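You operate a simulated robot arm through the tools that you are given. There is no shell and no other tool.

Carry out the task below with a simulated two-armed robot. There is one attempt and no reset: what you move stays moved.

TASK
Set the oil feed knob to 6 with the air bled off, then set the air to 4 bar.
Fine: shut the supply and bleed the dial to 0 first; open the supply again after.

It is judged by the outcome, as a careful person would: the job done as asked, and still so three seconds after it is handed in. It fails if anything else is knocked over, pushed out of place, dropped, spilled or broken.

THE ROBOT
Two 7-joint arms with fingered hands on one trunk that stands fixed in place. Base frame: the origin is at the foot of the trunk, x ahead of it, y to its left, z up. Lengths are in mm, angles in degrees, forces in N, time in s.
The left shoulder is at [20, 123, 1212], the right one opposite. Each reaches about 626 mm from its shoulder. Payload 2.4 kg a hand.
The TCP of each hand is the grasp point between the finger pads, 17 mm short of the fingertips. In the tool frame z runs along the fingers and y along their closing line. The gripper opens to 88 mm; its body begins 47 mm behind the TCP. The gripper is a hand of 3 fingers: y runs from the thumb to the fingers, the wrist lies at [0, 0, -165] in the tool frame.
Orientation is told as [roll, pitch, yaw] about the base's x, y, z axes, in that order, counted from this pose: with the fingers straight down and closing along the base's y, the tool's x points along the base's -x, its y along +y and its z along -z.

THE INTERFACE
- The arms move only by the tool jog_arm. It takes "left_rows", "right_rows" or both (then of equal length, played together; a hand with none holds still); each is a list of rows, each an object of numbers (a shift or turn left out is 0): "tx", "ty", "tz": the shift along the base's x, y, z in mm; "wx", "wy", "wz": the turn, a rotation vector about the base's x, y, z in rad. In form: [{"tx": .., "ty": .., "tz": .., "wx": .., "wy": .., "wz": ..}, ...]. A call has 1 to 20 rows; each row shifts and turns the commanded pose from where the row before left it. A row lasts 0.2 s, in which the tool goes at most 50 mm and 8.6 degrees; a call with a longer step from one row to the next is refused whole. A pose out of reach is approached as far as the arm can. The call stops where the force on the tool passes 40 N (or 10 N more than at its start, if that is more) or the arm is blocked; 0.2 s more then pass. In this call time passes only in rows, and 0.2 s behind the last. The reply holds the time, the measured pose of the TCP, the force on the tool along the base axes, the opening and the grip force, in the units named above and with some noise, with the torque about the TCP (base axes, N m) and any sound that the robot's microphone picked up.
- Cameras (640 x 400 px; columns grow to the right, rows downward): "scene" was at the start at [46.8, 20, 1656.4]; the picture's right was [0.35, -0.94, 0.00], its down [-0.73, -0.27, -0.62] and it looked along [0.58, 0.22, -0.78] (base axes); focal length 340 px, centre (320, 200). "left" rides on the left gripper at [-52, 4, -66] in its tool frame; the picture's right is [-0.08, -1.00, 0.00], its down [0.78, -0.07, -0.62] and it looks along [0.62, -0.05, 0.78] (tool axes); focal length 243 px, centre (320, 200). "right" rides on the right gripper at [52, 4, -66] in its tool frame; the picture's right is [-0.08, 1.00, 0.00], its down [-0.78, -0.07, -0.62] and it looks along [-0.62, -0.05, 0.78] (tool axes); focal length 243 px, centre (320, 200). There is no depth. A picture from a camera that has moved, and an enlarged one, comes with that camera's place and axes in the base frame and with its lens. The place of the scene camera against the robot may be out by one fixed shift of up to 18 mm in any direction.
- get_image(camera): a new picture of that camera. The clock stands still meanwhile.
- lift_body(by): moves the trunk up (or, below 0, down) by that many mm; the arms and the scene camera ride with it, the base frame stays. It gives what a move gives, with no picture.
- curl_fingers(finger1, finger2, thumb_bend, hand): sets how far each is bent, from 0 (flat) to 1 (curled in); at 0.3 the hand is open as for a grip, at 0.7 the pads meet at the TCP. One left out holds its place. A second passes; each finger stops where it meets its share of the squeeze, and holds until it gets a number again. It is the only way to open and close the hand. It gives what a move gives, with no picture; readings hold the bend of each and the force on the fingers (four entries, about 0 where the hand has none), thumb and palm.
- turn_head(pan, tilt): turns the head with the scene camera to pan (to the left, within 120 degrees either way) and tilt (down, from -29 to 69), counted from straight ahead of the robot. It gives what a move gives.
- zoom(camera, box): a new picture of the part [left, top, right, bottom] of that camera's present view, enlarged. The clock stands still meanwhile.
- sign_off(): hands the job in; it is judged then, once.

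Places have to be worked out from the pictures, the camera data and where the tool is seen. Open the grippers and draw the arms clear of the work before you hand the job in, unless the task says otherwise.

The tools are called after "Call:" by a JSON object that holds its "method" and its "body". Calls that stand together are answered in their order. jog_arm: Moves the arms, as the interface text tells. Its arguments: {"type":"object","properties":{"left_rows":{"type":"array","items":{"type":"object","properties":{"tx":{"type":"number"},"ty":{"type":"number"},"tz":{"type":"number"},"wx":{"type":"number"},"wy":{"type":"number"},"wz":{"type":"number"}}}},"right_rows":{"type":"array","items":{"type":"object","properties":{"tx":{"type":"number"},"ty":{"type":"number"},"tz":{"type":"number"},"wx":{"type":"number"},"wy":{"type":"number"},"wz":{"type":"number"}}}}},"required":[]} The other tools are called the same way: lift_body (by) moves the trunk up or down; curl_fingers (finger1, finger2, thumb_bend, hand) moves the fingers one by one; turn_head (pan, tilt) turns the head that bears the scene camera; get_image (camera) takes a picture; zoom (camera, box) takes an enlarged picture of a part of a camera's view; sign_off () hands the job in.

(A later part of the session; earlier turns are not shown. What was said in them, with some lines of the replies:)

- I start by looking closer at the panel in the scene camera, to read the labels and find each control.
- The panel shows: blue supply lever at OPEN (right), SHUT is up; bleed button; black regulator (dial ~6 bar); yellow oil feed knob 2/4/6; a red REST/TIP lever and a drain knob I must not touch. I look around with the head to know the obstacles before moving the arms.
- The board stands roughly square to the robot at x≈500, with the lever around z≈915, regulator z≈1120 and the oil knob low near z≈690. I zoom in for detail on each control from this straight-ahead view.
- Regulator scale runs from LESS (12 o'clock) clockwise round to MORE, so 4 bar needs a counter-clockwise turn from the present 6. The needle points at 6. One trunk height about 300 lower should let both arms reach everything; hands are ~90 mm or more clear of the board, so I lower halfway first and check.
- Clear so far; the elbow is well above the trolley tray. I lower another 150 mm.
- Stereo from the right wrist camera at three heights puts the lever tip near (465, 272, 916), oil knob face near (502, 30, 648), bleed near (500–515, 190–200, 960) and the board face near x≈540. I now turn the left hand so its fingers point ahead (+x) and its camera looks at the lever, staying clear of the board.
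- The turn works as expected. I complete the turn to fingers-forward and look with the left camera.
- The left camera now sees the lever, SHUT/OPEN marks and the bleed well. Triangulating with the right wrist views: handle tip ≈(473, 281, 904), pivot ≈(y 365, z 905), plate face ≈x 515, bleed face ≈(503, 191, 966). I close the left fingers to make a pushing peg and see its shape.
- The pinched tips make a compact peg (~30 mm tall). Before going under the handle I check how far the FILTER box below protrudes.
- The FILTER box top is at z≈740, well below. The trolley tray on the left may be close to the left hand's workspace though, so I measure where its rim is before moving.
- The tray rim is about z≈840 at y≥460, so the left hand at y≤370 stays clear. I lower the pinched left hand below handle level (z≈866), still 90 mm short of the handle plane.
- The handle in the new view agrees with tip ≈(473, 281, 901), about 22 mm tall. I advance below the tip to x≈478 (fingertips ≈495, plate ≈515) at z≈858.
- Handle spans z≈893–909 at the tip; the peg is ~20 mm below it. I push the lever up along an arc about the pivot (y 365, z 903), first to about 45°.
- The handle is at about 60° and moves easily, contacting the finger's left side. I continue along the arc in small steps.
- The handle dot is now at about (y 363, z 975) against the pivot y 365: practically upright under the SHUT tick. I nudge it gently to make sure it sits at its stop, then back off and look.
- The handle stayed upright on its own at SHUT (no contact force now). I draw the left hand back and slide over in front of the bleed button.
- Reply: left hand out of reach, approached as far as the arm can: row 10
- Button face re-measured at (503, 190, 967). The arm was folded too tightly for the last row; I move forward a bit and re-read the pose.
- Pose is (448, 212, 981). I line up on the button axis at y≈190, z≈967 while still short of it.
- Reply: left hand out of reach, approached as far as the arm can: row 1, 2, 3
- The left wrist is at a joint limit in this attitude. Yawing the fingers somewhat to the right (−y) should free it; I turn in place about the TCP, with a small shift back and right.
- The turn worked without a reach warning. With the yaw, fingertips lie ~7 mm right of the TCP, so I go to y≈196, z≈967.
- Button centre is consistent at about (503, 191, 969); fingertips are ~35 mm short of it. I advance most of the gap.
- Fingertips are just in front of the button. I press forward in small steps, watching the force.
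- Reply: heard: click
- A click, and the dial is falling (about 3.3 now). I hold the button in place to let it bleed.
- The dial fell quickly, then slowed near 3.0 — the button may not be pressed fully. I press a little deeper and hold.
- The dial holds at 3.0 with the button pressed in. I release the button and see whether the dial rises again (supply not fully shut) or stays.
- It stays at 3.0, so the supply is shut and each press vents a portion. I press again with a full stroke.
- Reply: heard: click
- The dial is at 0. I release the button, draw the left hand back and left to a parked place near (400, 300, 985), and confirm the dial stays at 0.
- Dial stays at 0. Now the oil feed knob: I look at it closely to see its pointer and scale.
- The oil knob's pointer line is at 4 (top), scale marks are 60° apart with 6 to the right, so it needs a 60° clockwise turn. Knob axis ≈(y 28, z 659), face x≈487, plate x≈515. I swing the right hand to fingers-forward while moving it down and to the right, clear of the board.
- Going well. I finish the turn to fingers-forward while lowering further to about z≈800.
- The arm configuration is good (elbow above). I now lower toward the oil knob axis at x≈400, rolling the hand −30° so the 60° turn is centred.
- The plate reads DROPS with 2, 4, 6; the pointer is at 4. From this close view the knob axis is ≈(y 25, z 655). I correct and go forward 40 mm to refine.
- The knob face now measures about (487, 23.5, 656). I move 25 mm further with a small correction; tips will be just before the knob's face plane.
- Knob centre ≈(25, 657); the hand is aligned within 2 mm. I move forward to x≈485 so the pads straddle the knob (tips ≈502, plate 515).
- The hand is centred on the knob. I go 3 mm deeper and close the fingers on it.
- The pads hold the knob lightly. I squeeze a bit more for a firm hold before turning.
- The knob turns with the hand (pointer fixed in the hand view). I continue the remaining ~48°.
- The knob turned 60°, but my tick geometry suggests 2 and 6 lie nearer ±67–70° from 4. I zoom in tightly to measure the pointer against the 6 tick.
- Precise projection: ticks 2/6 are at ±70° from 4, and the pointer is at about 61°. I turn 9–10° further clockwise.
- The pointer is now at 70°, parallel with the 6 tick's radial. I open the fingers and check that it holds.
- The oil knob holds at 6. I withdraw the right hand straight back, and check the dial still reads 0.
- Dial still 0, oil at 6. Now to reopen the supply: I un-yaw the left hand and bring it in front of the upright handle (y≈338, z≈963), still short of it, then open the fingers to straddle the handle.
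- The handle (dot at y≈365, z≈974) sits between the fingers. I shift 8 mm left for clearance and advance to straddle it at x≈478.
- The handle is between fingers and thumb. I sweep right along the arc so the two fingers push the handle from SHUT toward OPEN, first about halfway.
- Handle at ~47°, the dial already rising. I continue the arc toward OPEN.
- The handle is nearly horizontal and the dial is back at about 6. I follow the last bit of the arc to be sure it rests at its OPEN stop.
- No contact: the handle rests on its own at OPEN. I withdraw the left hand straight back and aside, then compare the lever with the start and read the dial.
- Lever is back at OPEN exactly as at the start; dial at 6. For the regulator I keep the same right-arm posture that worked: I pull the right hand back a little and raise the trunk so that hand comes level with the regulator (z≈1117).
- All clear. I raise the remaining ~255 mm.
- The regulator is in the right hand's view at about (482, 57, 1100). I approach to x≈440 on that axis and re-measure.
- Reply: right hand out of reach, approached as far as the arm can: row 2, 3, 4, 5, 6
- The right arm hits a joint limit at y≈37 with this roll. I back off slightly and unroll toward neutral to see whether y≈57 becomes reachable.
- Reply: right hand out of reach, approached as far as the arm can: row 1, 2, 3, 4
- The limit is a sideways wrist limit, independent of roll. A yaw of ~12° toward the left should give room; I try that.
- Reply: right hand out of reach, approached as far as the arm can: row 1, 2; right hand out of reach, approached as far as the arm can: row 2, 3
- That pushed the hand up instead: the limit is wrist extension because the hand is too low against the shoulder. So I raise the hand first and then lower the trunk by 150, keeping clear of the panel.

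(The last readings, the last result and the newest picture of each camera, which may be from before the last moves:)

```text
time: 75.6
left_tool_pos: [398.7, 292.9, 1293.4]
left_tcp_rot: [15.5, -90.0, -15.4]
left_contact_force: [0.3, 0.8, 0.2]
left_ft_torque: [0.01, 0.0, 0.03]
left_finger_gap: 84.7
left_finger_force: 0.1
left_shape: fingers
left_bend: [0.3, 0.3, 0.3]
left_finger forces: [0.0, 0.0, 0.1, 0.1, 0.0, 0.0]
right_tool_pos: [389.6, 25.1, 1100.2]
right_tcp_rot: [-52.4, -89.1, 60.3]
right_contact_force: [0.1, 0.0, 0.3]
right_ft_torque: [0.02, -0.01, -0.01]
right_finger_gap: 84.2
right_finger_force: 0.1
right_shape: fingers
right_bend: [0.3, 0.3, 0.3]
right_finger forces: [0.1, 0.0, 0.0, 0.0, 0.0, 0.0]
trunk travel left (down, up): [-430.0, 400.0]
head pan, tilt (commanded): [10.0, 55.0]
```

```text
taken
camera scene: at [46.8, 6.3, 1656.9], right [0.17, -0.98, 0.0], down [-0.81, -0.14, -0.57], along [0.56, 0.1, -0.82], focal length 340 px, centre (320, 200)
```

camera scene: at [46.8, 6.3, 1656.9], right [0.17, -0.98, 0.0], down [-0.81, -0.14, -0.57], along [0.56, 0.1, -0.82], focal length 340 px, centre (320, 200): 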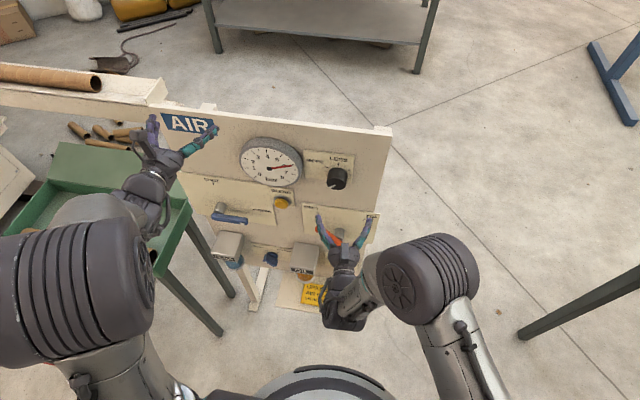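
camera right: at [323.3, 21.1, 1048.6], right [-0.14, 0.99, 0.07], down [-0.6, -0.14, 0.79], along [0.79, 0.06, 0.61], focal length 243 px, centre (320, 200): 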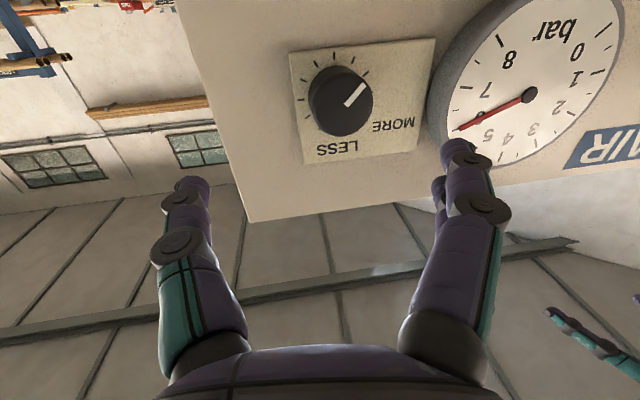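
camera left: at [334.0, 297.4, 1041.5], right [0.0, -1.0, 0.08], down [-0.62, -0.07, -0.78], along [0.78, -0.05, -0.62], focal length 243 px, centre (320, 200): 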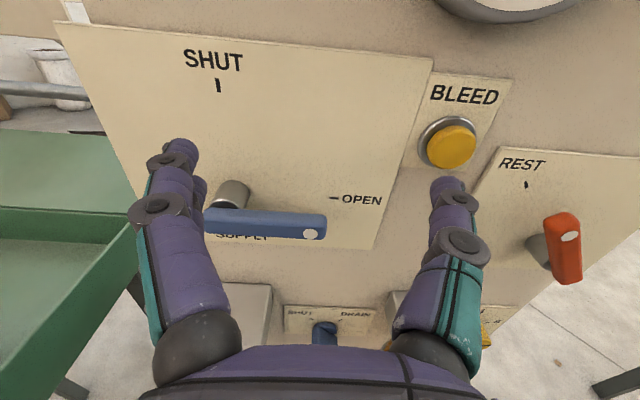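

Combining three close views, the regulator face is at about (490, 57.5, 1098). With the trunk lower I move toward (430, 57, 1098).

Call:
{"method": "jog_arm", "body": {"right_rows": [{"tx": 5, "ty": 8}, {"tx": 7, "ty": 8}, {"tx": 10, "ty": 8}, {"tx": 10, "ty": 8, "tz": -2}, {"tx": 8}]}}

Call:
{"method": "get_image", "body": {"camera": "right"}}

```text
time: 76.8
left_tool_pos: [398.8, 292.3, 1293.9]
left_tcp_rot: [10.8, -90.0, -10.9]
left_contact_force: [0.2, 0.1, 1.2]
left_ft_torque: [0.03, -0.05, -0.01]
left_finger_gap: 84.7
left_finger_force: 0.1
left_shape: fingers
left_bend: [0.3, 0.3, 0.3]
left_finger forces: [0.1, 0.0, 0.0, 0.1, 0.0, 0.0]
right_tool_pos: [428.8, 56.9, 1098.1]
right_tcp_rot: [-50.5, -89.2, 58.5]
right_contact_force: [0.2, -0.2, 0.0]
right_ft_torque: [-0.02, 0.0, -0.01]
right_finger_gap: 84.5
right_finger_force: 0.1
right_shape: fingers
right_bend: [0.3, 0.3, 0.3]
right_finger forces: [0.0, 0.0, 0.0, 0.0, 0.0, 0.1]
trunk travel left (down, up): [-430.0, 400.0]
head pan, tilt (commanded): [10.0, 55.0]
```

```text
taken
camera right: at [363.7, 52.3, 1046.5], right [-0.14, 0.99, 0.07], down [-0.6, -0.14, 0.79], along [0.79, 0.07, 0.61], focal length 243 px, centre (320, 200)
```

right: 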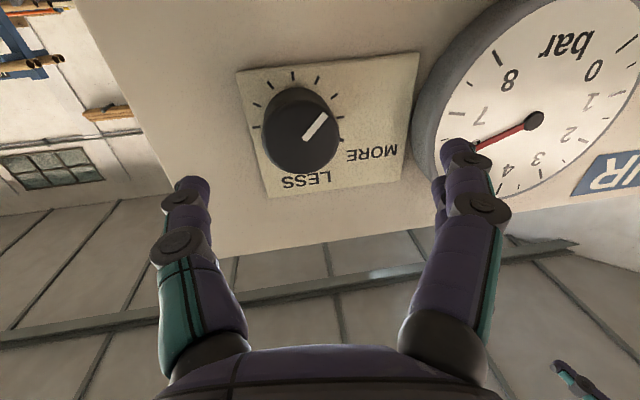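

Reachable now. I remove the 8° yaw and pre-roll +37° for the counter-clockwise turn (also keeps fingers off the gauge rim at y≈132).

Call:
{"method": "jog_arm", "body": {"right_rows": [{"wz": -0.07}, {"wz": -0.07}, {"wx": 0.108}, {"wx": 0.108}, {"wx": 0.108}, {"wx": 0.108}, {"wx": 0.108}, {"wx": 0.108}]}}

Call:
{"method": "get_image", "body": {"camera": "right"}}

```text
time: 78.6
left_tool_pos: [399.3, 292.4, 1294.1]
left_tcp_rot: [9.4, -90.0, -9.4]
left_contact_force: [-0.3, -0.3, 0.6]
left_ft_torque: [-0.03, 0.04, -0.01]
left_finger_gap: 84.7
left_finger_force: 0.1
left_shape: fingers
left_bend: [0.3, 0.3, 0.3]
left_finger forces: [0.0, 0.0, 0.1, 0.0, 0.1, 0.0]
right_tool_pos: [428.6, 58.1, 1098.9]
right_tcp_rot: [89.2, -53.5, -89.1]
right_contact_force: [0.3, -0.7, 0.5]
right_ft_torque: [-0.01, 0.02, -0.03]
right_finger_gap: 84.2
right_finger_force: 0.0
right_shape: fingers
right_bend: [0.3, 0.3, 0.3]
right_finger forces: [0.0, 0.0, 0.0, 0.0, 0.0, 0.1]
trunk travel left (down, up): [-430.0, 400.0]
head pan, tilt (commanded): [10.0, 55.0]
```

```text
taken
camera right: at [362.9, 93.1, 1059.5], right [0.0, 0.75, 0.66], down [-0.61, -0.52, 0.59], along [0.79, -0.41, 0.46], focal length 243 px, centre (320, 200)
```

right: 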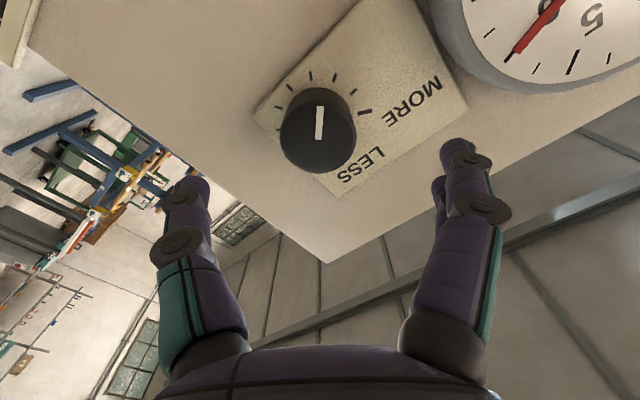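

Aligned within a few mm: face centre now reads (490, 55, 1100). I advance 30 mm and re-measure.

Call:
{"method": "jog_arm", "body": {"right_rows": [{"tx": 10, "ty": -1, "tz": 0.5}, {"tx": 10, "ty": -1, "tz": 0.5}, {"tx": 10}]}}

Call:
{"method": "get_image", "body": {"camera": "right"}}

Call:
{"method": "zoom", "body": {"camera": "scene", "box": [230, 110, 390, 230]}}

```text
time: 79.4
left_tool_pos: [398.2, 291.6, 1294.1]
left_tcp_rot: [5.3, -90.0, -5.3]
left_contact_force: [-0.2, 0.0, 0.0]
left_ft_torque: [0.01, -0.01, 0.0]
left_finger_gap: 84.5
left_finger_force: 0.1
left_shape: fingers
left_bend: [0.3, 0.3, 0.3]
left_finger forces: [0.0, 0.1, 0.0, 0.1, 0.0, 0.0]
right_tool_pos: [459.5, 56.0, 1100.5]
right_tcp_rot: [89.3, -53.5, -89.3]
right_contact_force: [-0.7, -0.7, -0.2]
right_ft_torque: [-0.02, 0.0, -0.01]
right_finger_gap: 84.1
right_finger_force: 0.1
right_shape: fingers
right_bend: [0.3, 0.3, 0.3]
right_finger forces: [0.1, 0.1, 0.1, 0.0, 0.0, 0.0]
trunk travel left (down, up): [-430.0, 400.0]
head pan, tilt (commanded): [10.0, 55.0]
```

```text
taken
camera right: at [393.8, 90.1, 1061.9], right [0.0, 0.75, 0.66], down [-0.61, -0.52, 0.59], along [0.79, -0.41, 0.46], focal length 243 px, centre (320, 200)
```

right: 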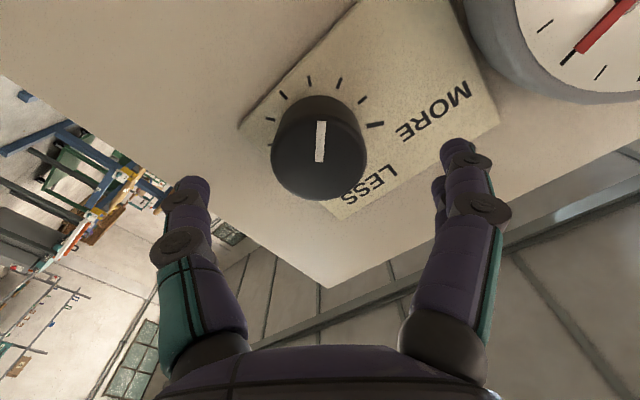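

```text
3.33 times, centred on (310, 170) of scene
camera zoom: at [47.0, 6.4, 1656.9], right [0.17, -0.98, 0.0], down [-0.81, -0.14, -0.57], along [0.56, 0.1, -0.82], focal length 1132 px, centre (353, 300)
```

zoom: 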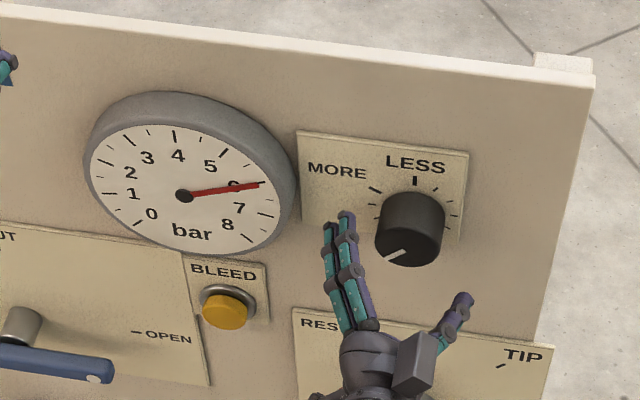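

Face centre reads (490, 55.4, 1100), matching the hand's axis. I advance to x≈490 to straddle the knob.

Call:
{"method": "jog_arm", "body": {"right_rows": [{"tx": 10, "ty": -0.5}, {"tx": 10}, {"tx": 10}]}}

Call:
{"method": "get_image", "body": {"camera": "right"}}

```text
time: 80.2
left_tool_pos: [399.7, 292.6, 1292.6]
left_tcp_rot: [8.3, -89.9, -8.3]
left_contact_force: [-0.4, 0.3, -0.4]
left_ft_torque: [0.02, -0.01, 0.01]
left_finger_gap: 84.6
left_finger_force: 0.1
left_shape: fingers
left_bend: [0.3, 0.3, 0.3]
left_finger forces: [0.0, 0.0, 0.1, 0.1, 0.1, 0.0]
right_tool_pos: [489.8, 54.6, 1099.6]
right_tcp_rot: [89.2, -53.7, -89.1]
right_contact_force: [-0.6, 0.2, 0.1]
right_ft_torque: [-0.01, -0.03, -0.04]
right_finger_gap: 84.1
right_finger_force: 0.0
right_shape: fingers
right_bend: [0.3, 0.3, 0.3]
right_finger forces: [0.0, 0.1, 0.0, 0.0, 0.0, 0.1]
trunk travel left (down, up): [-430.0, 400.0]
head pan, tilt (commanded): [10.0, 55.0]
```

```text
taken
camera right: at [423.6, 90.0, 1061.1], right [0.0, 0.75, 0.66], down [-0.61, -0.52, 0.59], along [0.79, -0.41, 0.46], focal length 243 px, centre (320, 200)
```

right: 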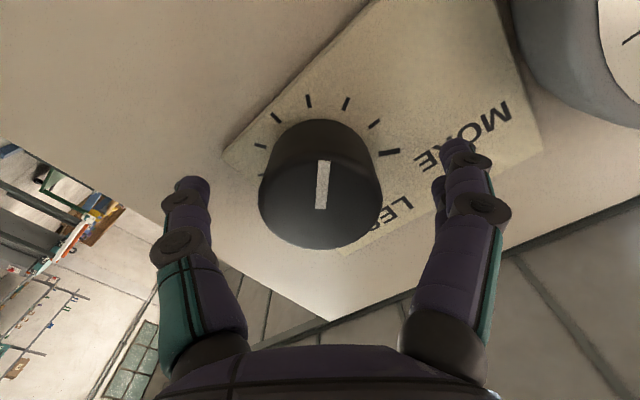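

The knob is centred between the fingers. I close on it gently, then firm the hold.

Call:
{"method": "curl_fingers", "body": {"hand": "right", "finger1": 0.58, "finger2": 0.58, "thumb_bend": 0.58}}

Call:
{"method": "curl_fingers", "body": {"hand": "right", "finger1": 0.63, "finger2": 0.63, "thumb_bend": 0.62}}

Call:
{"method": "get_image", "body": {"camera": "right"}}

Call:
{"method": "zoom", "body": {"camera": "scene", "box": [230, 120, 358, 200]}}

```text
time: 81.2
left_tool_pos: [399.9, 291.9, 1293.1]
left_tcp_rot: [13.2, -90.0, -13.2]
left_contact_force: [0.1, 1.4, 0.2]
left_ft_torque: [0.01, 0.01, 0.03]
left_finger_gap: 84.7
left_finger_force: 0.1
left_shape: fingers
left_bend: [0.3, 0.3, 0.3]
left_finger forces: [0.1, 0.0, 0.1, 0.1, 0.0, 0.0]
right_tool_pos: [490.7, 55.2, 1101.3]
right_tcp_rot: [89.3, -53.5, -89.0]
right_contact_force: [-0.4, 0.2, 0.8]
right_ft_torque: [0.02, 0.01, -0.02]
right_finger_gap: 33.8
right_finger_force: 2.9
right_shape: fingers
right_bend: [0.53, 0.53, 0.54]
right_finger forces: [1.4, 1.3, 0.0, 0.0, 2.6, 0.1]
trunk travel left (down, up): [-430.0, 400.0]
head pan, tilt (commanded): [10.0, 55.0]
```

```text
time: 82.2
left_tool_pos: [399.7, 293.4, 1293.4]
left_tcp_rot: [9.7, -90.0, -9.6]
left_contact_force: [0.7, 0.3, 0.2]
left_ft_torque: [0.01, 0.0, -0.03]
left_finger_gap: 84.6
left_finger_force: 0.0
left_shape: fingers
left_bend: [0.3, 0.3, 0.3]
left_finger forces: [0.0, 0.0, 0.0, 0.0, 0.0, 0.0]
right_tool_pos: [490.7, 55.1, 1100.4]
right_tcp_rot: [89.2, -53.5, -89.1]
right_contact_force: [1.6, -0.3, 1.3]
right_ft_torque: [0.0, -0.04, 0.01]
right_finger_gap: 32.8
right_finger_force: 6.4
right_shape: fingers
right_bend: [0.55, 0.55, 0.56]
right_finger forces: [3.4, 3.5, 0.0, 0.1, 6.0, 0.0]
trunk travel left (down, up): [-430.0, 400.0]
head pan, tilt (commanded): [10.0, 55.0]
```

```text
taken
camera right: at [423.5, 90.0, 1061.2], right [0.0, 0.75, 0.66], down [-0.61, -0.52, 0.59], along [0.79, -0.41, 0.46], focal length 243 px, centre (320, 200)
```

right: 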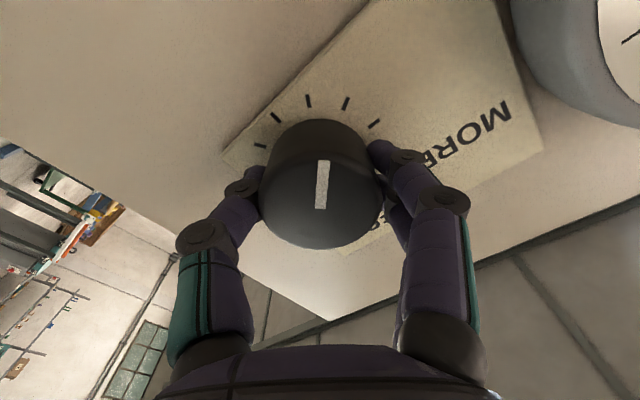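

```text
5.00 times, centred on (294, 160) of scene
camera zoom: at [47.0, 6.4, 1656.9], right [0.17, -0.98, 0.0], down [-0.81, -0.14, -0.57], along [0.56, 0.1, -0.82], focal length 1698 px, centre (450, 400)
```

zoom: 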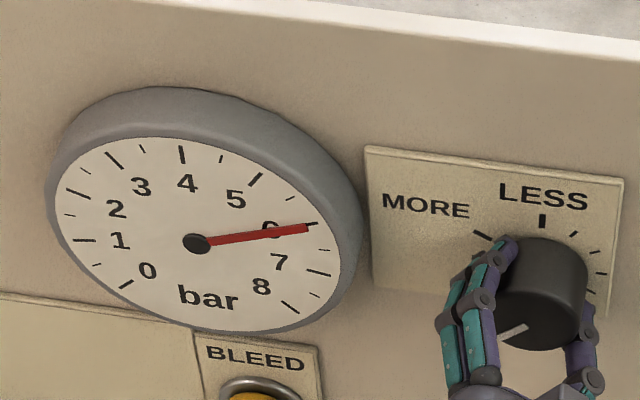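

Held firmly, dial at 6. I turn counter-clockwise (toward LESS) by ~17° and watch how the dial responds.

Call:
{"method": "jog_arm", "body": {"right_rows": [{"wx": -0.1}, {"wx": -0.1}, {"wx": -0.1}, {"tx": 0}, {"tx": 0}, {"tx": 0}]}}

Call:
{"method": "zoom", "body": {"camera": "scene", "box": [230, 120, 358, 200]}}

```text
time: 83.6
left_tool_pos: [399.5, 292.5, 1293.4]
left_tcp_rot: [15.7, -90.0, -15.7]
left_contact_force: [0.6, -0.3, 0.2]
left_ft_torque: [0.02, 0.03, 0.02]
left_finger_gap: 85.0
left_finger_force: 0.0
left_shape: fingers
left_bend: [0.3, 0.3, 0.3]
left_finger forces: [0.0, 0.0, 0.0, 0.0, 0.0, 0.1]
right_tool_pos: [489.4, 55.0, 1099.7]
right_tcp_rot: [88.5, -70.7, -88.3]
right_contact_force: [1.9, -0.9, 2.7]
right_ft_torque: [0.04, -0.03, -0.01]
right_finger_gap: 33.2
right_finger_force: 6.9
right_shape: fingers
right_bend: [0.55, 0.55, 0.56]
right_finger forces: [3.2, 4.0, 0.0, 0.0, 6.1, 0.0]
trunk travel left (down, up): [-430.0, 400.0]
head pan, tilt (commanded): [10.0, 55.0]
```

```text
5.00 times, centred on (294, 160) of scene
camera zoom: at [47.0, 6.2, 1656.9], right [0.17, -0.98, 0.0], down [-0.81, -0.14, -0.57], along [0.56, 0.1, -0.82], focal length 1698 px, centre (450, 400)
```

zoom: 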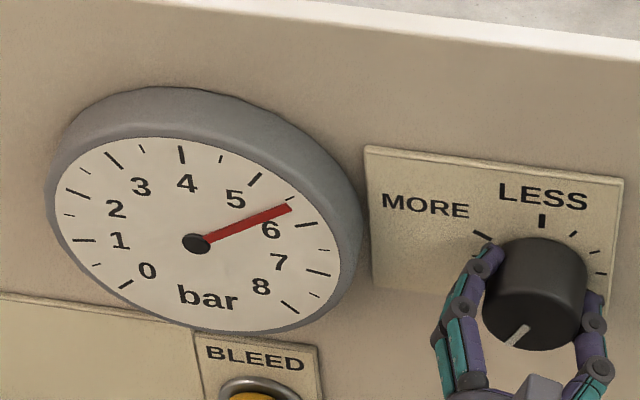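

The dial fell to about 5.55, i.e. ~37° per bar, and follows the knob down. I continue about 45° further.

Call:
{"method": "jog_arm", "body": {"right_rows": [{"wx": -0.11}, {"wx": -0.11}, {"wx": -0.11}, {"wx": -0.11}, {"wx": -0.11}, {"wx": -0.11}, {"wx": -0.11}, {"tx": 0}, {"tx": 0}, {"tx": 0}]}}

Call:
{"method": "zoom", "body": {"camera": "scene", "box": [230, 120, 358, 200]}}

Call:
{"method": "get_image", "body": {"camera": "right"}}

```text
time: 85.8
left_tool_pos: [400.0, 291.5, 1292.5]
left_tcp_rot: [14.9, -90.0, -14.8]
left_contact_force: [-0.3, 0.8, 0.1]
left_ft_torque: [0.01, -0.01, 0.02]
left_finger_gap: 84.8
left_finger_force: 0.1
left_shape: fingers
left_bend: [0.3, 0.3, 0.3]
left_finger forces: [0.0, 0.0, 0.1, 0.0, 0.0, 0.0]
right_tool_pos: [489.1, 55.6, 1099.0]
right_tcp_rot: [-88.9, -65.2, 88.7]
right_contact_force: [0.7, 0.0, 1.6]
right_ft_torque: [-0.01, -0.04, 0.01]
right_finger_gap: 32.8
right_finger_force: 6.8
right_shape: fingers
right_bend: [0.55, 0.55, 0.56]
right_finger forces: [3.0, 3.2, 0.0, 0.0, 7.0, 0.0]
trunk travel left (down, up): [-430.0, 400.0]
head pan, tilt (commanded): [10.0, 55.0]
```

```text
5.00 times, centred on (294, 160) of scene
camera zoom: at [46.9, 6.3, 1656.9], right [0.17, -0.98, 0.0], down [-0.81, -0.14, -0.57], along [0.56, 0.1, -0.82], focal length 1698 px, centre (450, 400)
```

zoom: 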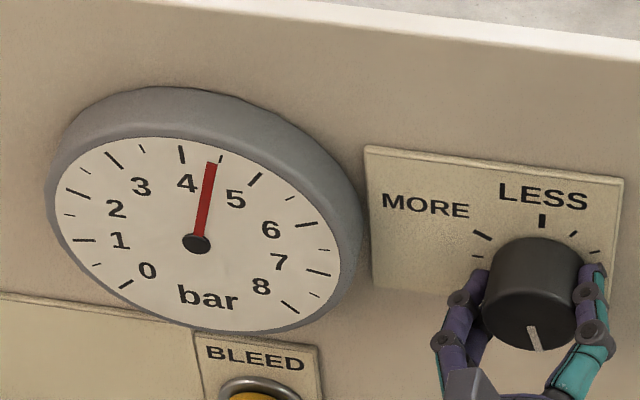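

```text
taken
camera right: at [423.5, 38.8, 1050.5], right [0.0, 0.94, -0.34], down [-0.61, 0.27, 0.74], along [0.79, 0.21, 0.58], focal length 243 px, centre (320, 200)
```

right: 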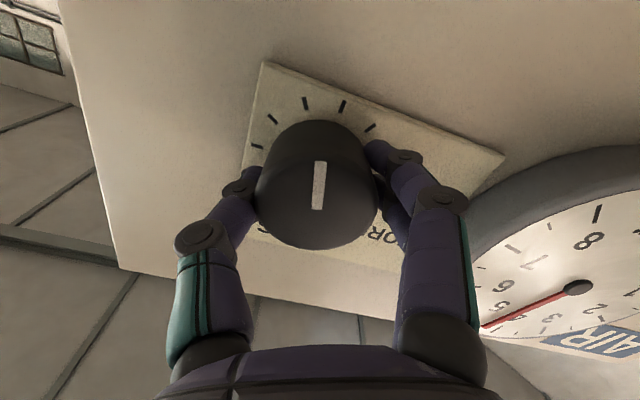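

Dial reads about 4.4. I turn the remaining ~12° in small steps and read the dial at high zoom.

Call:
{"method": "jog_arm", "body": {"right_rows": [{"wx": -0.07}, {"wx": -0.07}, {"wx": -0.06}, {"tx": 0}, {"tx": 0}, {"tx": 0}, {"tx": 0}]}}

Call:
{"method": "zoom", "body": {"camera": "scene", "box": [236, 130, 308, 190]}}

```text
time: 87.4
left_tool_pos: [400.1, 293.8, 1293.9]
left_tcp_rot: [9.6, -90.0, -9.5]
left_contact_force: [0.2, 0.7, 0.2]
left_ft_torque: [0.01, -0.01, 0.01]
left_finger_gap: 84.6
left_finger_force: 0.2
left_shape: fingers
left_bend: [0.3, 0.3, 0.3]
left_finger forces: [0.1, 0.0, 0.2, 0.0, 0.0, 0.0]
right_tool_pos: [489.4, 54.5, 1099.0]
right_tcp_rot: [-89.3, -53.7, 89.1]
right_contact_force: [1.1, 0.2, 1.0]
right_ft_torque: [0.04, -0.03, 0.01]
right_finger_gap: 32.9
right_finger_force: 6.8
right_shape: fingers
right_bend: [0.55, 0.55, 0.56]
right_finger forces: [3.2, 3.5, 0.0, 0.0, 6.8, 0.1]
trunk travel left (down, up): [-430.0, 400.0]
head pan, tilt (commanded): [10.0, 55.0]
```

```text
6.67 times, centred on (272, 160) of scene
camera zoom: at [46.9, 6.4, 1656.9], right [0.17, -0.98, 0.0], down [-0.81, -0.14, -0.57], along [0.56, 0.1, -0.82], focal length 2264 px, centre (640, 467)
```

zoom: 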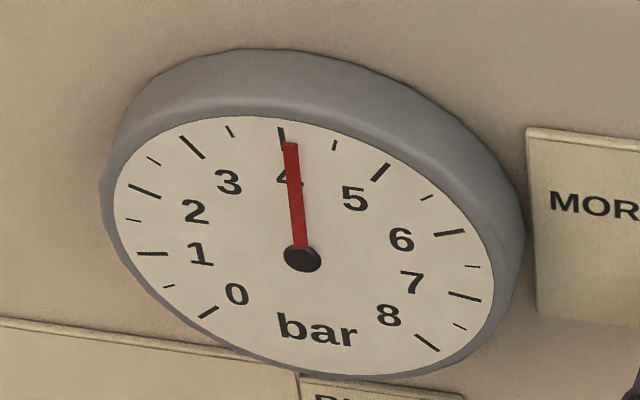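

The needle is close to 4, seemingly a hair above, but this steep view has parallax. I bring the left hand's camera to a more frontal place (well clear of the gauge and right hand) for a true reading.

Call:
{"method": "jog_arm", "body": {"left_rows": [{"tx": -8, "ty": -4, "tz": -15}, {"tx": -8, "ty": -4, "tz": -19}, {"tx": -6, "ty": -4, "tz": -20}, {"tx": -6, "ty": -4, "tz": -20}, {"tx": -4, "ty": -4, "tz": -20}, {"tx": -4, "ty": -4, "tz": -20}, {"tx": -4, "ty": -4, "tz": -20}, {"ty": -4, "tz": -20}, {"ty": -4, "tz": -15}]}}

Call:
{"method": "get_image", "body": {"camera": "left"}}

```text
time: 89.4
left_tool_pos: [360.1, 255.0, 1124.6]
left_tcp_rot: [65.6, -89.9, -65.5]
left_contact_force: [0.4, 0.8, 0.4]
left_ft_torque: [0.04, -0.04, -0.01]
left_finger_gap: 84.8
left_finger_force: 0.1
left_shape: fingers
left_bend: [0.3, 0.3, 0.3]
left_finger forces: [0.0, 0.1, 0.0, 0.1, 0.0, 0.0]
right_tool_pos: [489.5, 55.6, 1099.1]
right_tcp_rot: [-89.3, -53.6, 89.0]
right_contact_force: [0.7, 0.8, 2.1]
right_ft_torque: [0.01, -0.03, 0.04]
right_finger_gap: 32.9
right_finger_force: 7.1
right_shape: fingers
right_bend: [0.56, 0.56, 0.56]
right_finger forces: [3.2, 3.4, 0.1, 0.0, 6.8, 0.0]
trunk travel left (down, up): [-430.0, 400.0]
head pan, tilt (commanded): [10.0, 55.0]
```

```text
taken
camera left: at [294.8, 260.2, 1176.9], right [0.0, -1.0, 0.08], down [-0.62, -0.07, -0.78], along [0.78, -0.05, -0.62], focal length 243 px, centre (320, 200)
```

left: 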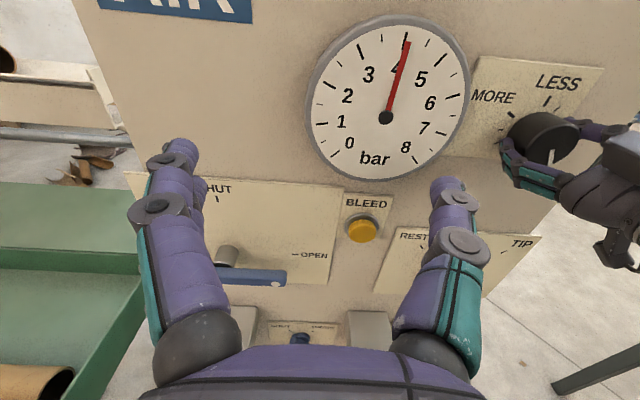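

Call:
{"method": "zoom", "body": {"camera": "left", "box": [300, 10, 476, 186]}}

```text
2.27 times, centred on (388, 98) of left
camera zoom: at [294.8, 260.2, 1176.9], right [0.0, -1.0, 0.08], down [-0.62, -0.07, -0.78], along [0.78, -0.05, -0.62], focal length 551 px, centre (166, 432)
```

zoom: 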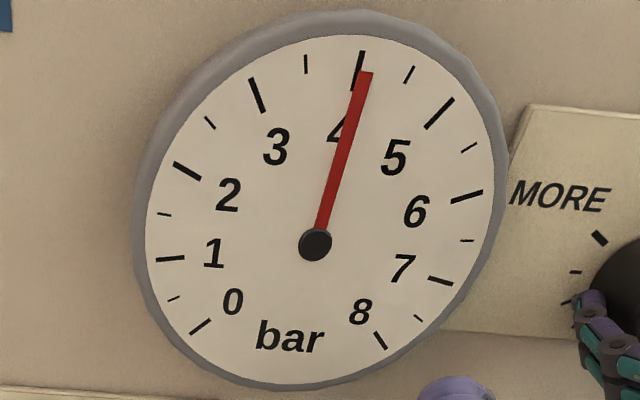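

Geometry from both cameras puts the needle about 2° past the 4 tick (≈4.05), matching the 72.8° turned at ~37°/bar. I turn a final ~2° and re-read.

Call:
{"method": "jog_arm", "body": {"right_rows": [{"wx": -0.038}, {"tx": 0}, {"tx": 0}, {"tx": 0}, {"tx": 0}]}}

Call:
{"method": "zoom", "body": {"camera": "left", "box": [300, 10, 476, 186]}}

Call:
{"method": "zoom", "body": {"camera": "scene", "box": [236, 130, 308, 190]}}

```text
time: 90.6
left_tool_pos: [360.3, 256.0, 1125.1]
left_tcp_rot: [-0.4, -90.1, 0.4]
left_contact_force: [-0.2, 0.2, -0.3]
left_ft_torque: [0.01, 0.02, 0.01]
left_finger_gap: 84.8
left_finger_force: 0.2
left_shape: fingers
left_bend: [0.3, 0.3, 0.3]
left_finger forces: [0.1, 0.0, 0.0, 0.1, 0.0, 0.1]
right_tool_pos: [491.0, 56.0, 1099.5]
right_tcp_rot: [-89.5, -51.5, 89.1]
right_contact_force: [1.1, 1.6, 1.1]
right_ft_torque: [0.0, 0.0, 0.04]
right_finger_gap: 32.7
right_finger_force: 7.2
right_shape: fingers
right_bend: [0.55, 0.55, 0.56]
right_finger forces: [3.1, 3.8, 0.0, 0.1, 6.7, 0.0]
trunk travel left (down, up): [-430.0, 400.0]
head pan, tilt (commanded): [10.0, 55.0]
```

```text
2.27 times, centred on (388, 98) of left
camera zoom: at [294.9, 260.4, 1177.1], right [0.0, -1.0, 0.08], down [-0.62, -0.07, -0.78], along [0.78, -0.05, -0.62], focal length 551 px, centre (166, 432)
```

zoom: 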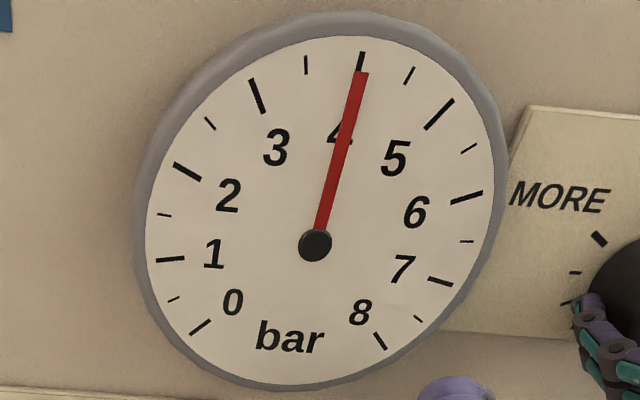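

```text
6.67 times, centred on (272, 160) of scene
camera zoom: at [47.0, 6.7, 1656.9], right [0.17, -0.98, 0.0], down [-0.81, -0.14, -0.57], along [0.56, 0.1, -0.82], focal length 2264 px, centre (640, 467)
```

zoom: 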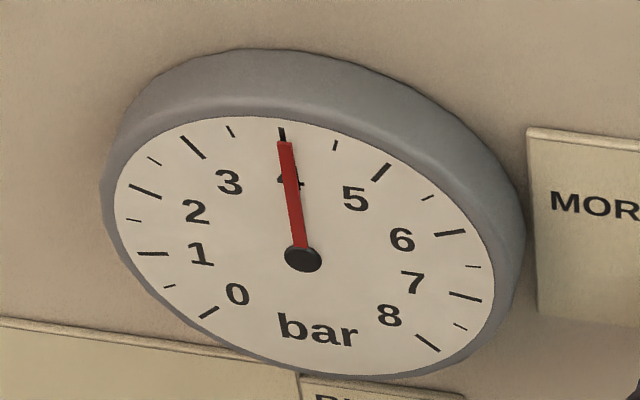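

Needle is now on the 4 tick in both views (within ~0.03 bar). I release the knob and verify that the dial holds.

Call:
{"method": "curl_fingers", "body": {"hand": "right", "finger1": 0.3, "finger2": 0.3, "thumb_bend": 0.3}}

Call:
{"method": "zoom", "body": {"camera": "left", "box": [300, 10, 476, 186]}}

Call:
{"method": "get_image", "body": {"camera": "right"}}

```text
time: 91.6
left_tool_pos: [360.8, 255.2, 1124.9]
left_tcp_rot: [12.3, -90.1, -12.4]
left_contact_force: [-0.4, -0.5, -0.2]
left_ft_torque: [0.01, -0.01, 0.01]
left_finger_gap: 84.9
left_finger_force: 0.0
left_shape: fingers
left_bend: [0.3, 0.3, 0.3]
left_finger forces: [0.1, 0.1, 0.1, 0.0, 0.0, 0.0]
right_tool_pos: [489.4, 55.9, 1097.4]
right_tcp_rot: [-89.3, -51.5, 89.1]
right_contact_force: [0.1, 0.1, -1.0]
right_ft_torque: [0.02, 0.0, 0.03]
right_finger_gap: 84.1
right_finger_force: 0.1
right_shape: fingers
right_bend: [0.3, 0.3, 0.3]
right_finger forces: [0.0, 0.0, 0.0, 0.0, 0.0, 0.0]
trunk travel left (down, up): [-430.0, 400.0]
head pan, tilt (commanded): [10.0, 55.0]
```

```text
2.27 times, centred on (388, 98) of left
camera zoom: at [294.9, 260.2, 1177.1], right [0.0, -1.0, 0.08], down [-0.62, -0.07, -0.78], along [0.78, -0.05, -0.62], focal length 551 px, centre (166, 432)
```

zoom: 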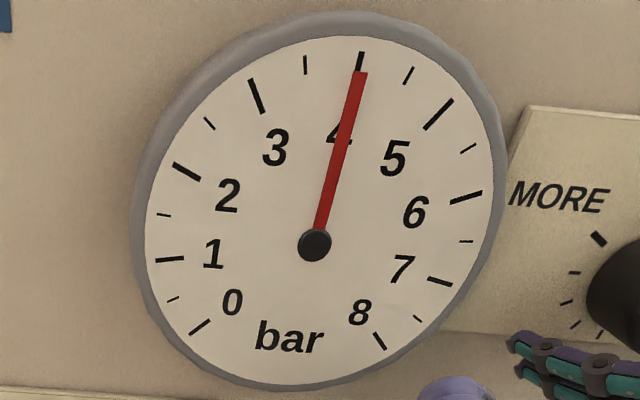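

```text
taken
camera right: at [423.5, 27.2, 1055.7], right [0.0, 0.83, -0.55], down [-0.61, 0.44, 0.66], along [0.79, 0.34, 0.51], focal length 243 px, centre (320, 200)
```

right: 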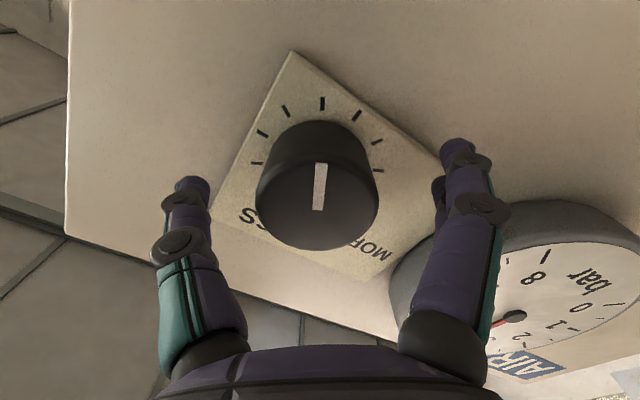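

The dial holds at 4 after release. I withdraw the right hand straight back, then to the right, and the left hand back as well.

Call:
{"method": "jog_arm", "body": {"right_rows": [{"tx": -15}, {"tx": -15}, {"tx": -15}, {"tx": -15}, {"ty": -10, "tz": 8, "tx": -5}, {"ty": -15, "tz": 10, "tx": -5}, {"ty": -20, "tz": 10, "tx": -5}, {"ty": -25, "tz": 10, "tx": -5}, {"ty": -30, "tz": 10}, {"ty": -30, "tz": 10}]}}

Call:
{"method": "get_image", "body": {"camera": "scene"}}

Call:
{"method": "get_image", "body": {"camera": "left"}}

```text
time: 93.8
left_tool_pos: [361.2, 255.8, 1125.1]
left_tcp_rot: [42.2, -89.9, -42.3]
left_contact_force: [0.9, -0.2, 1.0]
left_ft_torque: [0.0, 0.0, -0.02]
left_finger_gap: 84.7
left_finger_force: 0.0
left_shape: fingers
left_bend: [0.3, 0.3, 0.3]
left_finger forces: [0.1, 0.2, 0.0, 0.0, 0.0, 0.1]
right_tool_pos: [407.4, -75.4, 1158.0]
right_tcp_rot: [-89.4, -51.6, 89.2]
right_contact_force: [-0.8, 1.0, -0.2]
right_ft_torque: [0.03, -0.01, -0.01]
right_finger_gap: 84.2
right_finger_force: 0.1
right_shape: fingers
right_bend: [0.3, 0.3, 0.3]
right_finger forces: [0.0, 0.0, 0.0, 0.1, 0.0, 0.1]
trunk travel left (down, up): [-430.0, 400.0]
head pan, tilt (commanded): [10.0, 55.0]
```

```text
taken
camera scene: at [46.8, 5.9, 1656.9], right [0.17, -0.98, 0.0], down [-0.81, -0.14, -0.57], along [0.56, 0.1, -0.82], focal length 340 px, centre (320, 200)
```

scene: 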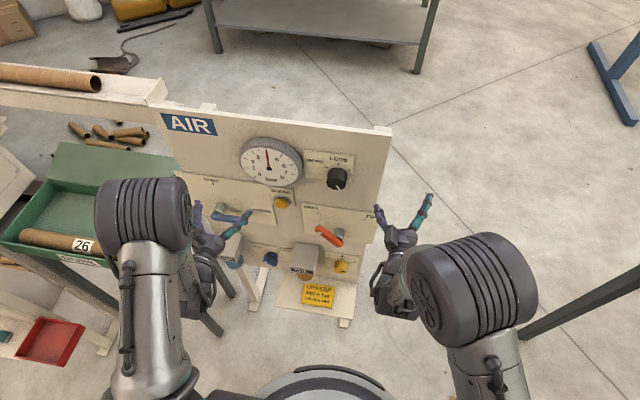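

```text
taken
camera left: at [294.8, 259.9, 1177.3], right [0.0, -1.0, 0.08], down [-0.62, -0.07, -0.78], along [0.78, -0.05, -0.62], focal length 243 px, centre (320, 200)
```

left: 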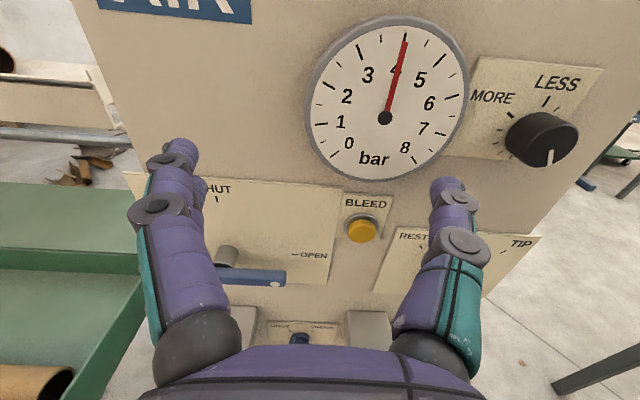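

Everything looks right: dial at 4 (≈4.02 by geometry), lever at OPEN. I draw both arms clear of the panel and do a final check of all controls.

Call:
{"method": "jog_arm", "body": {"left_rows": [{"tx": -3, "ty": 5, "tz": 15}, {"ty": 5, "tz": 20}, {"ty": 5, "tz": 20}, {"ty": 5, "tz": 20}, {"ty": 5, "tz": 20}, {"ty": 5, "tz": 20}, {"ty": 5, "tz": 20}], "right_rows": [{"tx": -8, "ty": -10, "tz": 10}, {"tx": -8, "ty": -10, "tz": 10}, {"tx": -8, "ty": -10, "tz": 10}, {"tx": -8, "ty": -10, "tz": 10}, {"tx": -8, "ty": -5, "tz": 10}, {"tx": -8, "tz": 10}, {"tx": -4, "tz": 10}]}}

Call:
{"method": "turn_head", "body": {"pan": 15, "tilt": 52}}

Call:
{"method": "get_image", "body": {"camera": "scene"}}

Call:
{"method": "zoom", "body": {"camera": "scene", "box": [200, 120, 408, 250]}}

Call:
{"method": "zoom", "body": {"camera": "scene", "box": [230, 230, 390, 330]}}

```text
time: 95.4
left_tool_pos: [355.0, 291.9, 1260.4]
left_tcp_rot: [28.2, -90.0, -28.2]
left_contact_force: [-0.4, 0.2, -0.2]
left_ft_torque: [-0.04, -0.03, 0.01]
left_finger_gap: 84.8
left_finger_force: 0.1
left_shape: fingers
left_bend: [0.3, 0.3, 0.3]
left_finger forces: [0.1, 0.0, 0.0, 0.0, 0.0, 0.1]
right_tool_pos: [364.3, -116.7, 1226.4]
right_tcp_rot: [-89.4, -51.6, 89.1]
right_contact_force: [0.1, -0.5, -0.3]
right_ft_torque: [-0.04, -0.03, 0.0]
right_finger_gap: 84.0
right_finger_force: 0.0
right_shape: fingers
right_bend: [0.3, 0.3, 0.3]
right_finger forces: [0.0, 0.1, 0.0, 0.0, 0.0, 0.0]
right hand out of reach, approached as far as the arm can: row 6
trunk travel left (down, up): [-430.0, 400.0]
head pan, tilt (commanded): [10.0, 55.0]
```

```text
time: 96.0
left_tool_pos: [355.7, 292.7, 1260.6]
left_tcp_rot: [6.1, -90.0, -6.0]
left_contact_force: [-0.2, -0.2, 0.3]
left_ft_torque: [-0.01, -0.02, 0.01]
left_finger_gap: 84.6
left_finger_force: 0.1
left_shape: fingers
left_bend: [0.3, 0.3, 0.3]
left_finger forces: [0.0, 0.0, 0.0, 0.0, 0.0, 0.0]
right_tool_pos: [365.2, -116.0, 1226.9]
right_tcp_rot: [-89.4, -51.4, 89.0]
right_contact_force: [-0.2, -0.4, 0.0]
right_ft_torque: [0.03, -0.01, 0.02]
right_finger_gap: 84.2
right_finger_force: 0.0
right_shape: fingers
right_bend: [0.3, 0.3, 0.3]
right_finger forces: [0.1, 0.0, 0.0, 0.1, 0.0, 0.1]
trunk travel left (down, up): [-430.0, 400.0]
head pan, tilt (commanded): [15.0, 52.0]
```

```text
taken
camera scene: at [48.4, 13.2, 1660.7], right [0.26, -0.97, 0.0], down [-0.76, -0.2, -0.62], along [0.59, 0.16, -0.79], focal length 340 px, centre (320, 200)
```

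scene: 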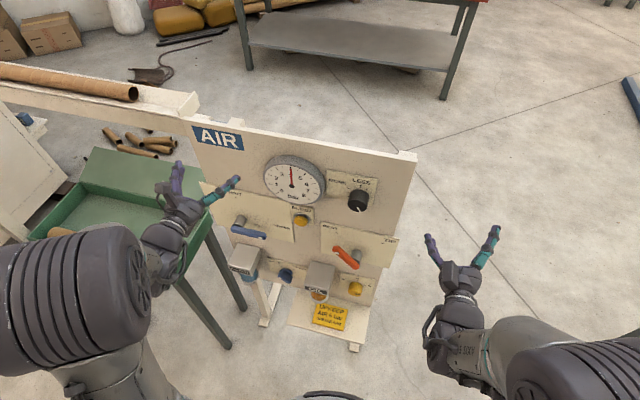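

```text
3.08 times, centred on (304, 185) of scene
camera zoom: at [48.4, 13.2, 1660.7], right [0.26, -0.97, 0.0], down [-0.76, -0.2, -0.62], along [0.59, 0.16, -0.79], focal length 1045 px, centre (369, 246)
```

zoom: 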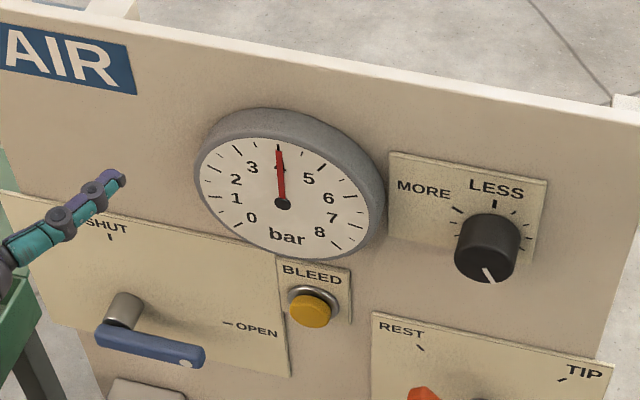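

```text
4.00 times, centred on (310, 280) of scene
camera zoom: at [48.4, 13.2, 1660.7], right [0.26, -0.97, 0.0], down [-0.76, -0.2, -0.62], along [0.59, 0.16, -0.79], focal length 1359 px, centre (360, -120)
```

zoom: 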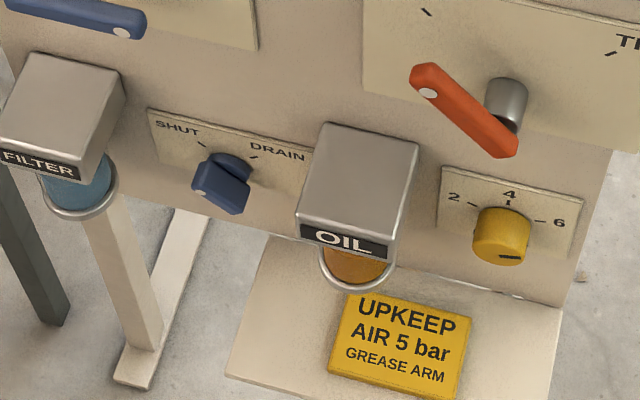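

Final state: dial steady at 4 bar, supply lever at OPEN, oil feed pointer at 6, red lever at REST and the drain untouched; hands open and clear. I hand the job in.

Call:
{"method": "sign_off", "body": {}}

```text
The job is handed in.
```

The oil feed knob is at 6 and the air is at 4 bar, with the supply open again. I've handed the job in.

- **Bleed:** I shut the supply lever first. The bleed button vented about 3 bar per press, so it took two presses to bring the dial from 6 to 0.
- **Oil feed:** I turned the knob from 4 to 6 while the dial stood at 0, and it held there after I let go.
- **Air:** With the supply open, the dial came back to about 6. I turned the regulator down until the needle sat on 4; from the camera views I make it about 4.02 bar. It held after I released the knob.

I didn't touch the red REST/TIP lever or the drain knob, and both look unchanged. Nothing was knocked over or displaced, and both hands are open and clear of the panel.

The yellow upkeep plate on the stand says "AIR 5 bar". I left the air at 4 as you asked.
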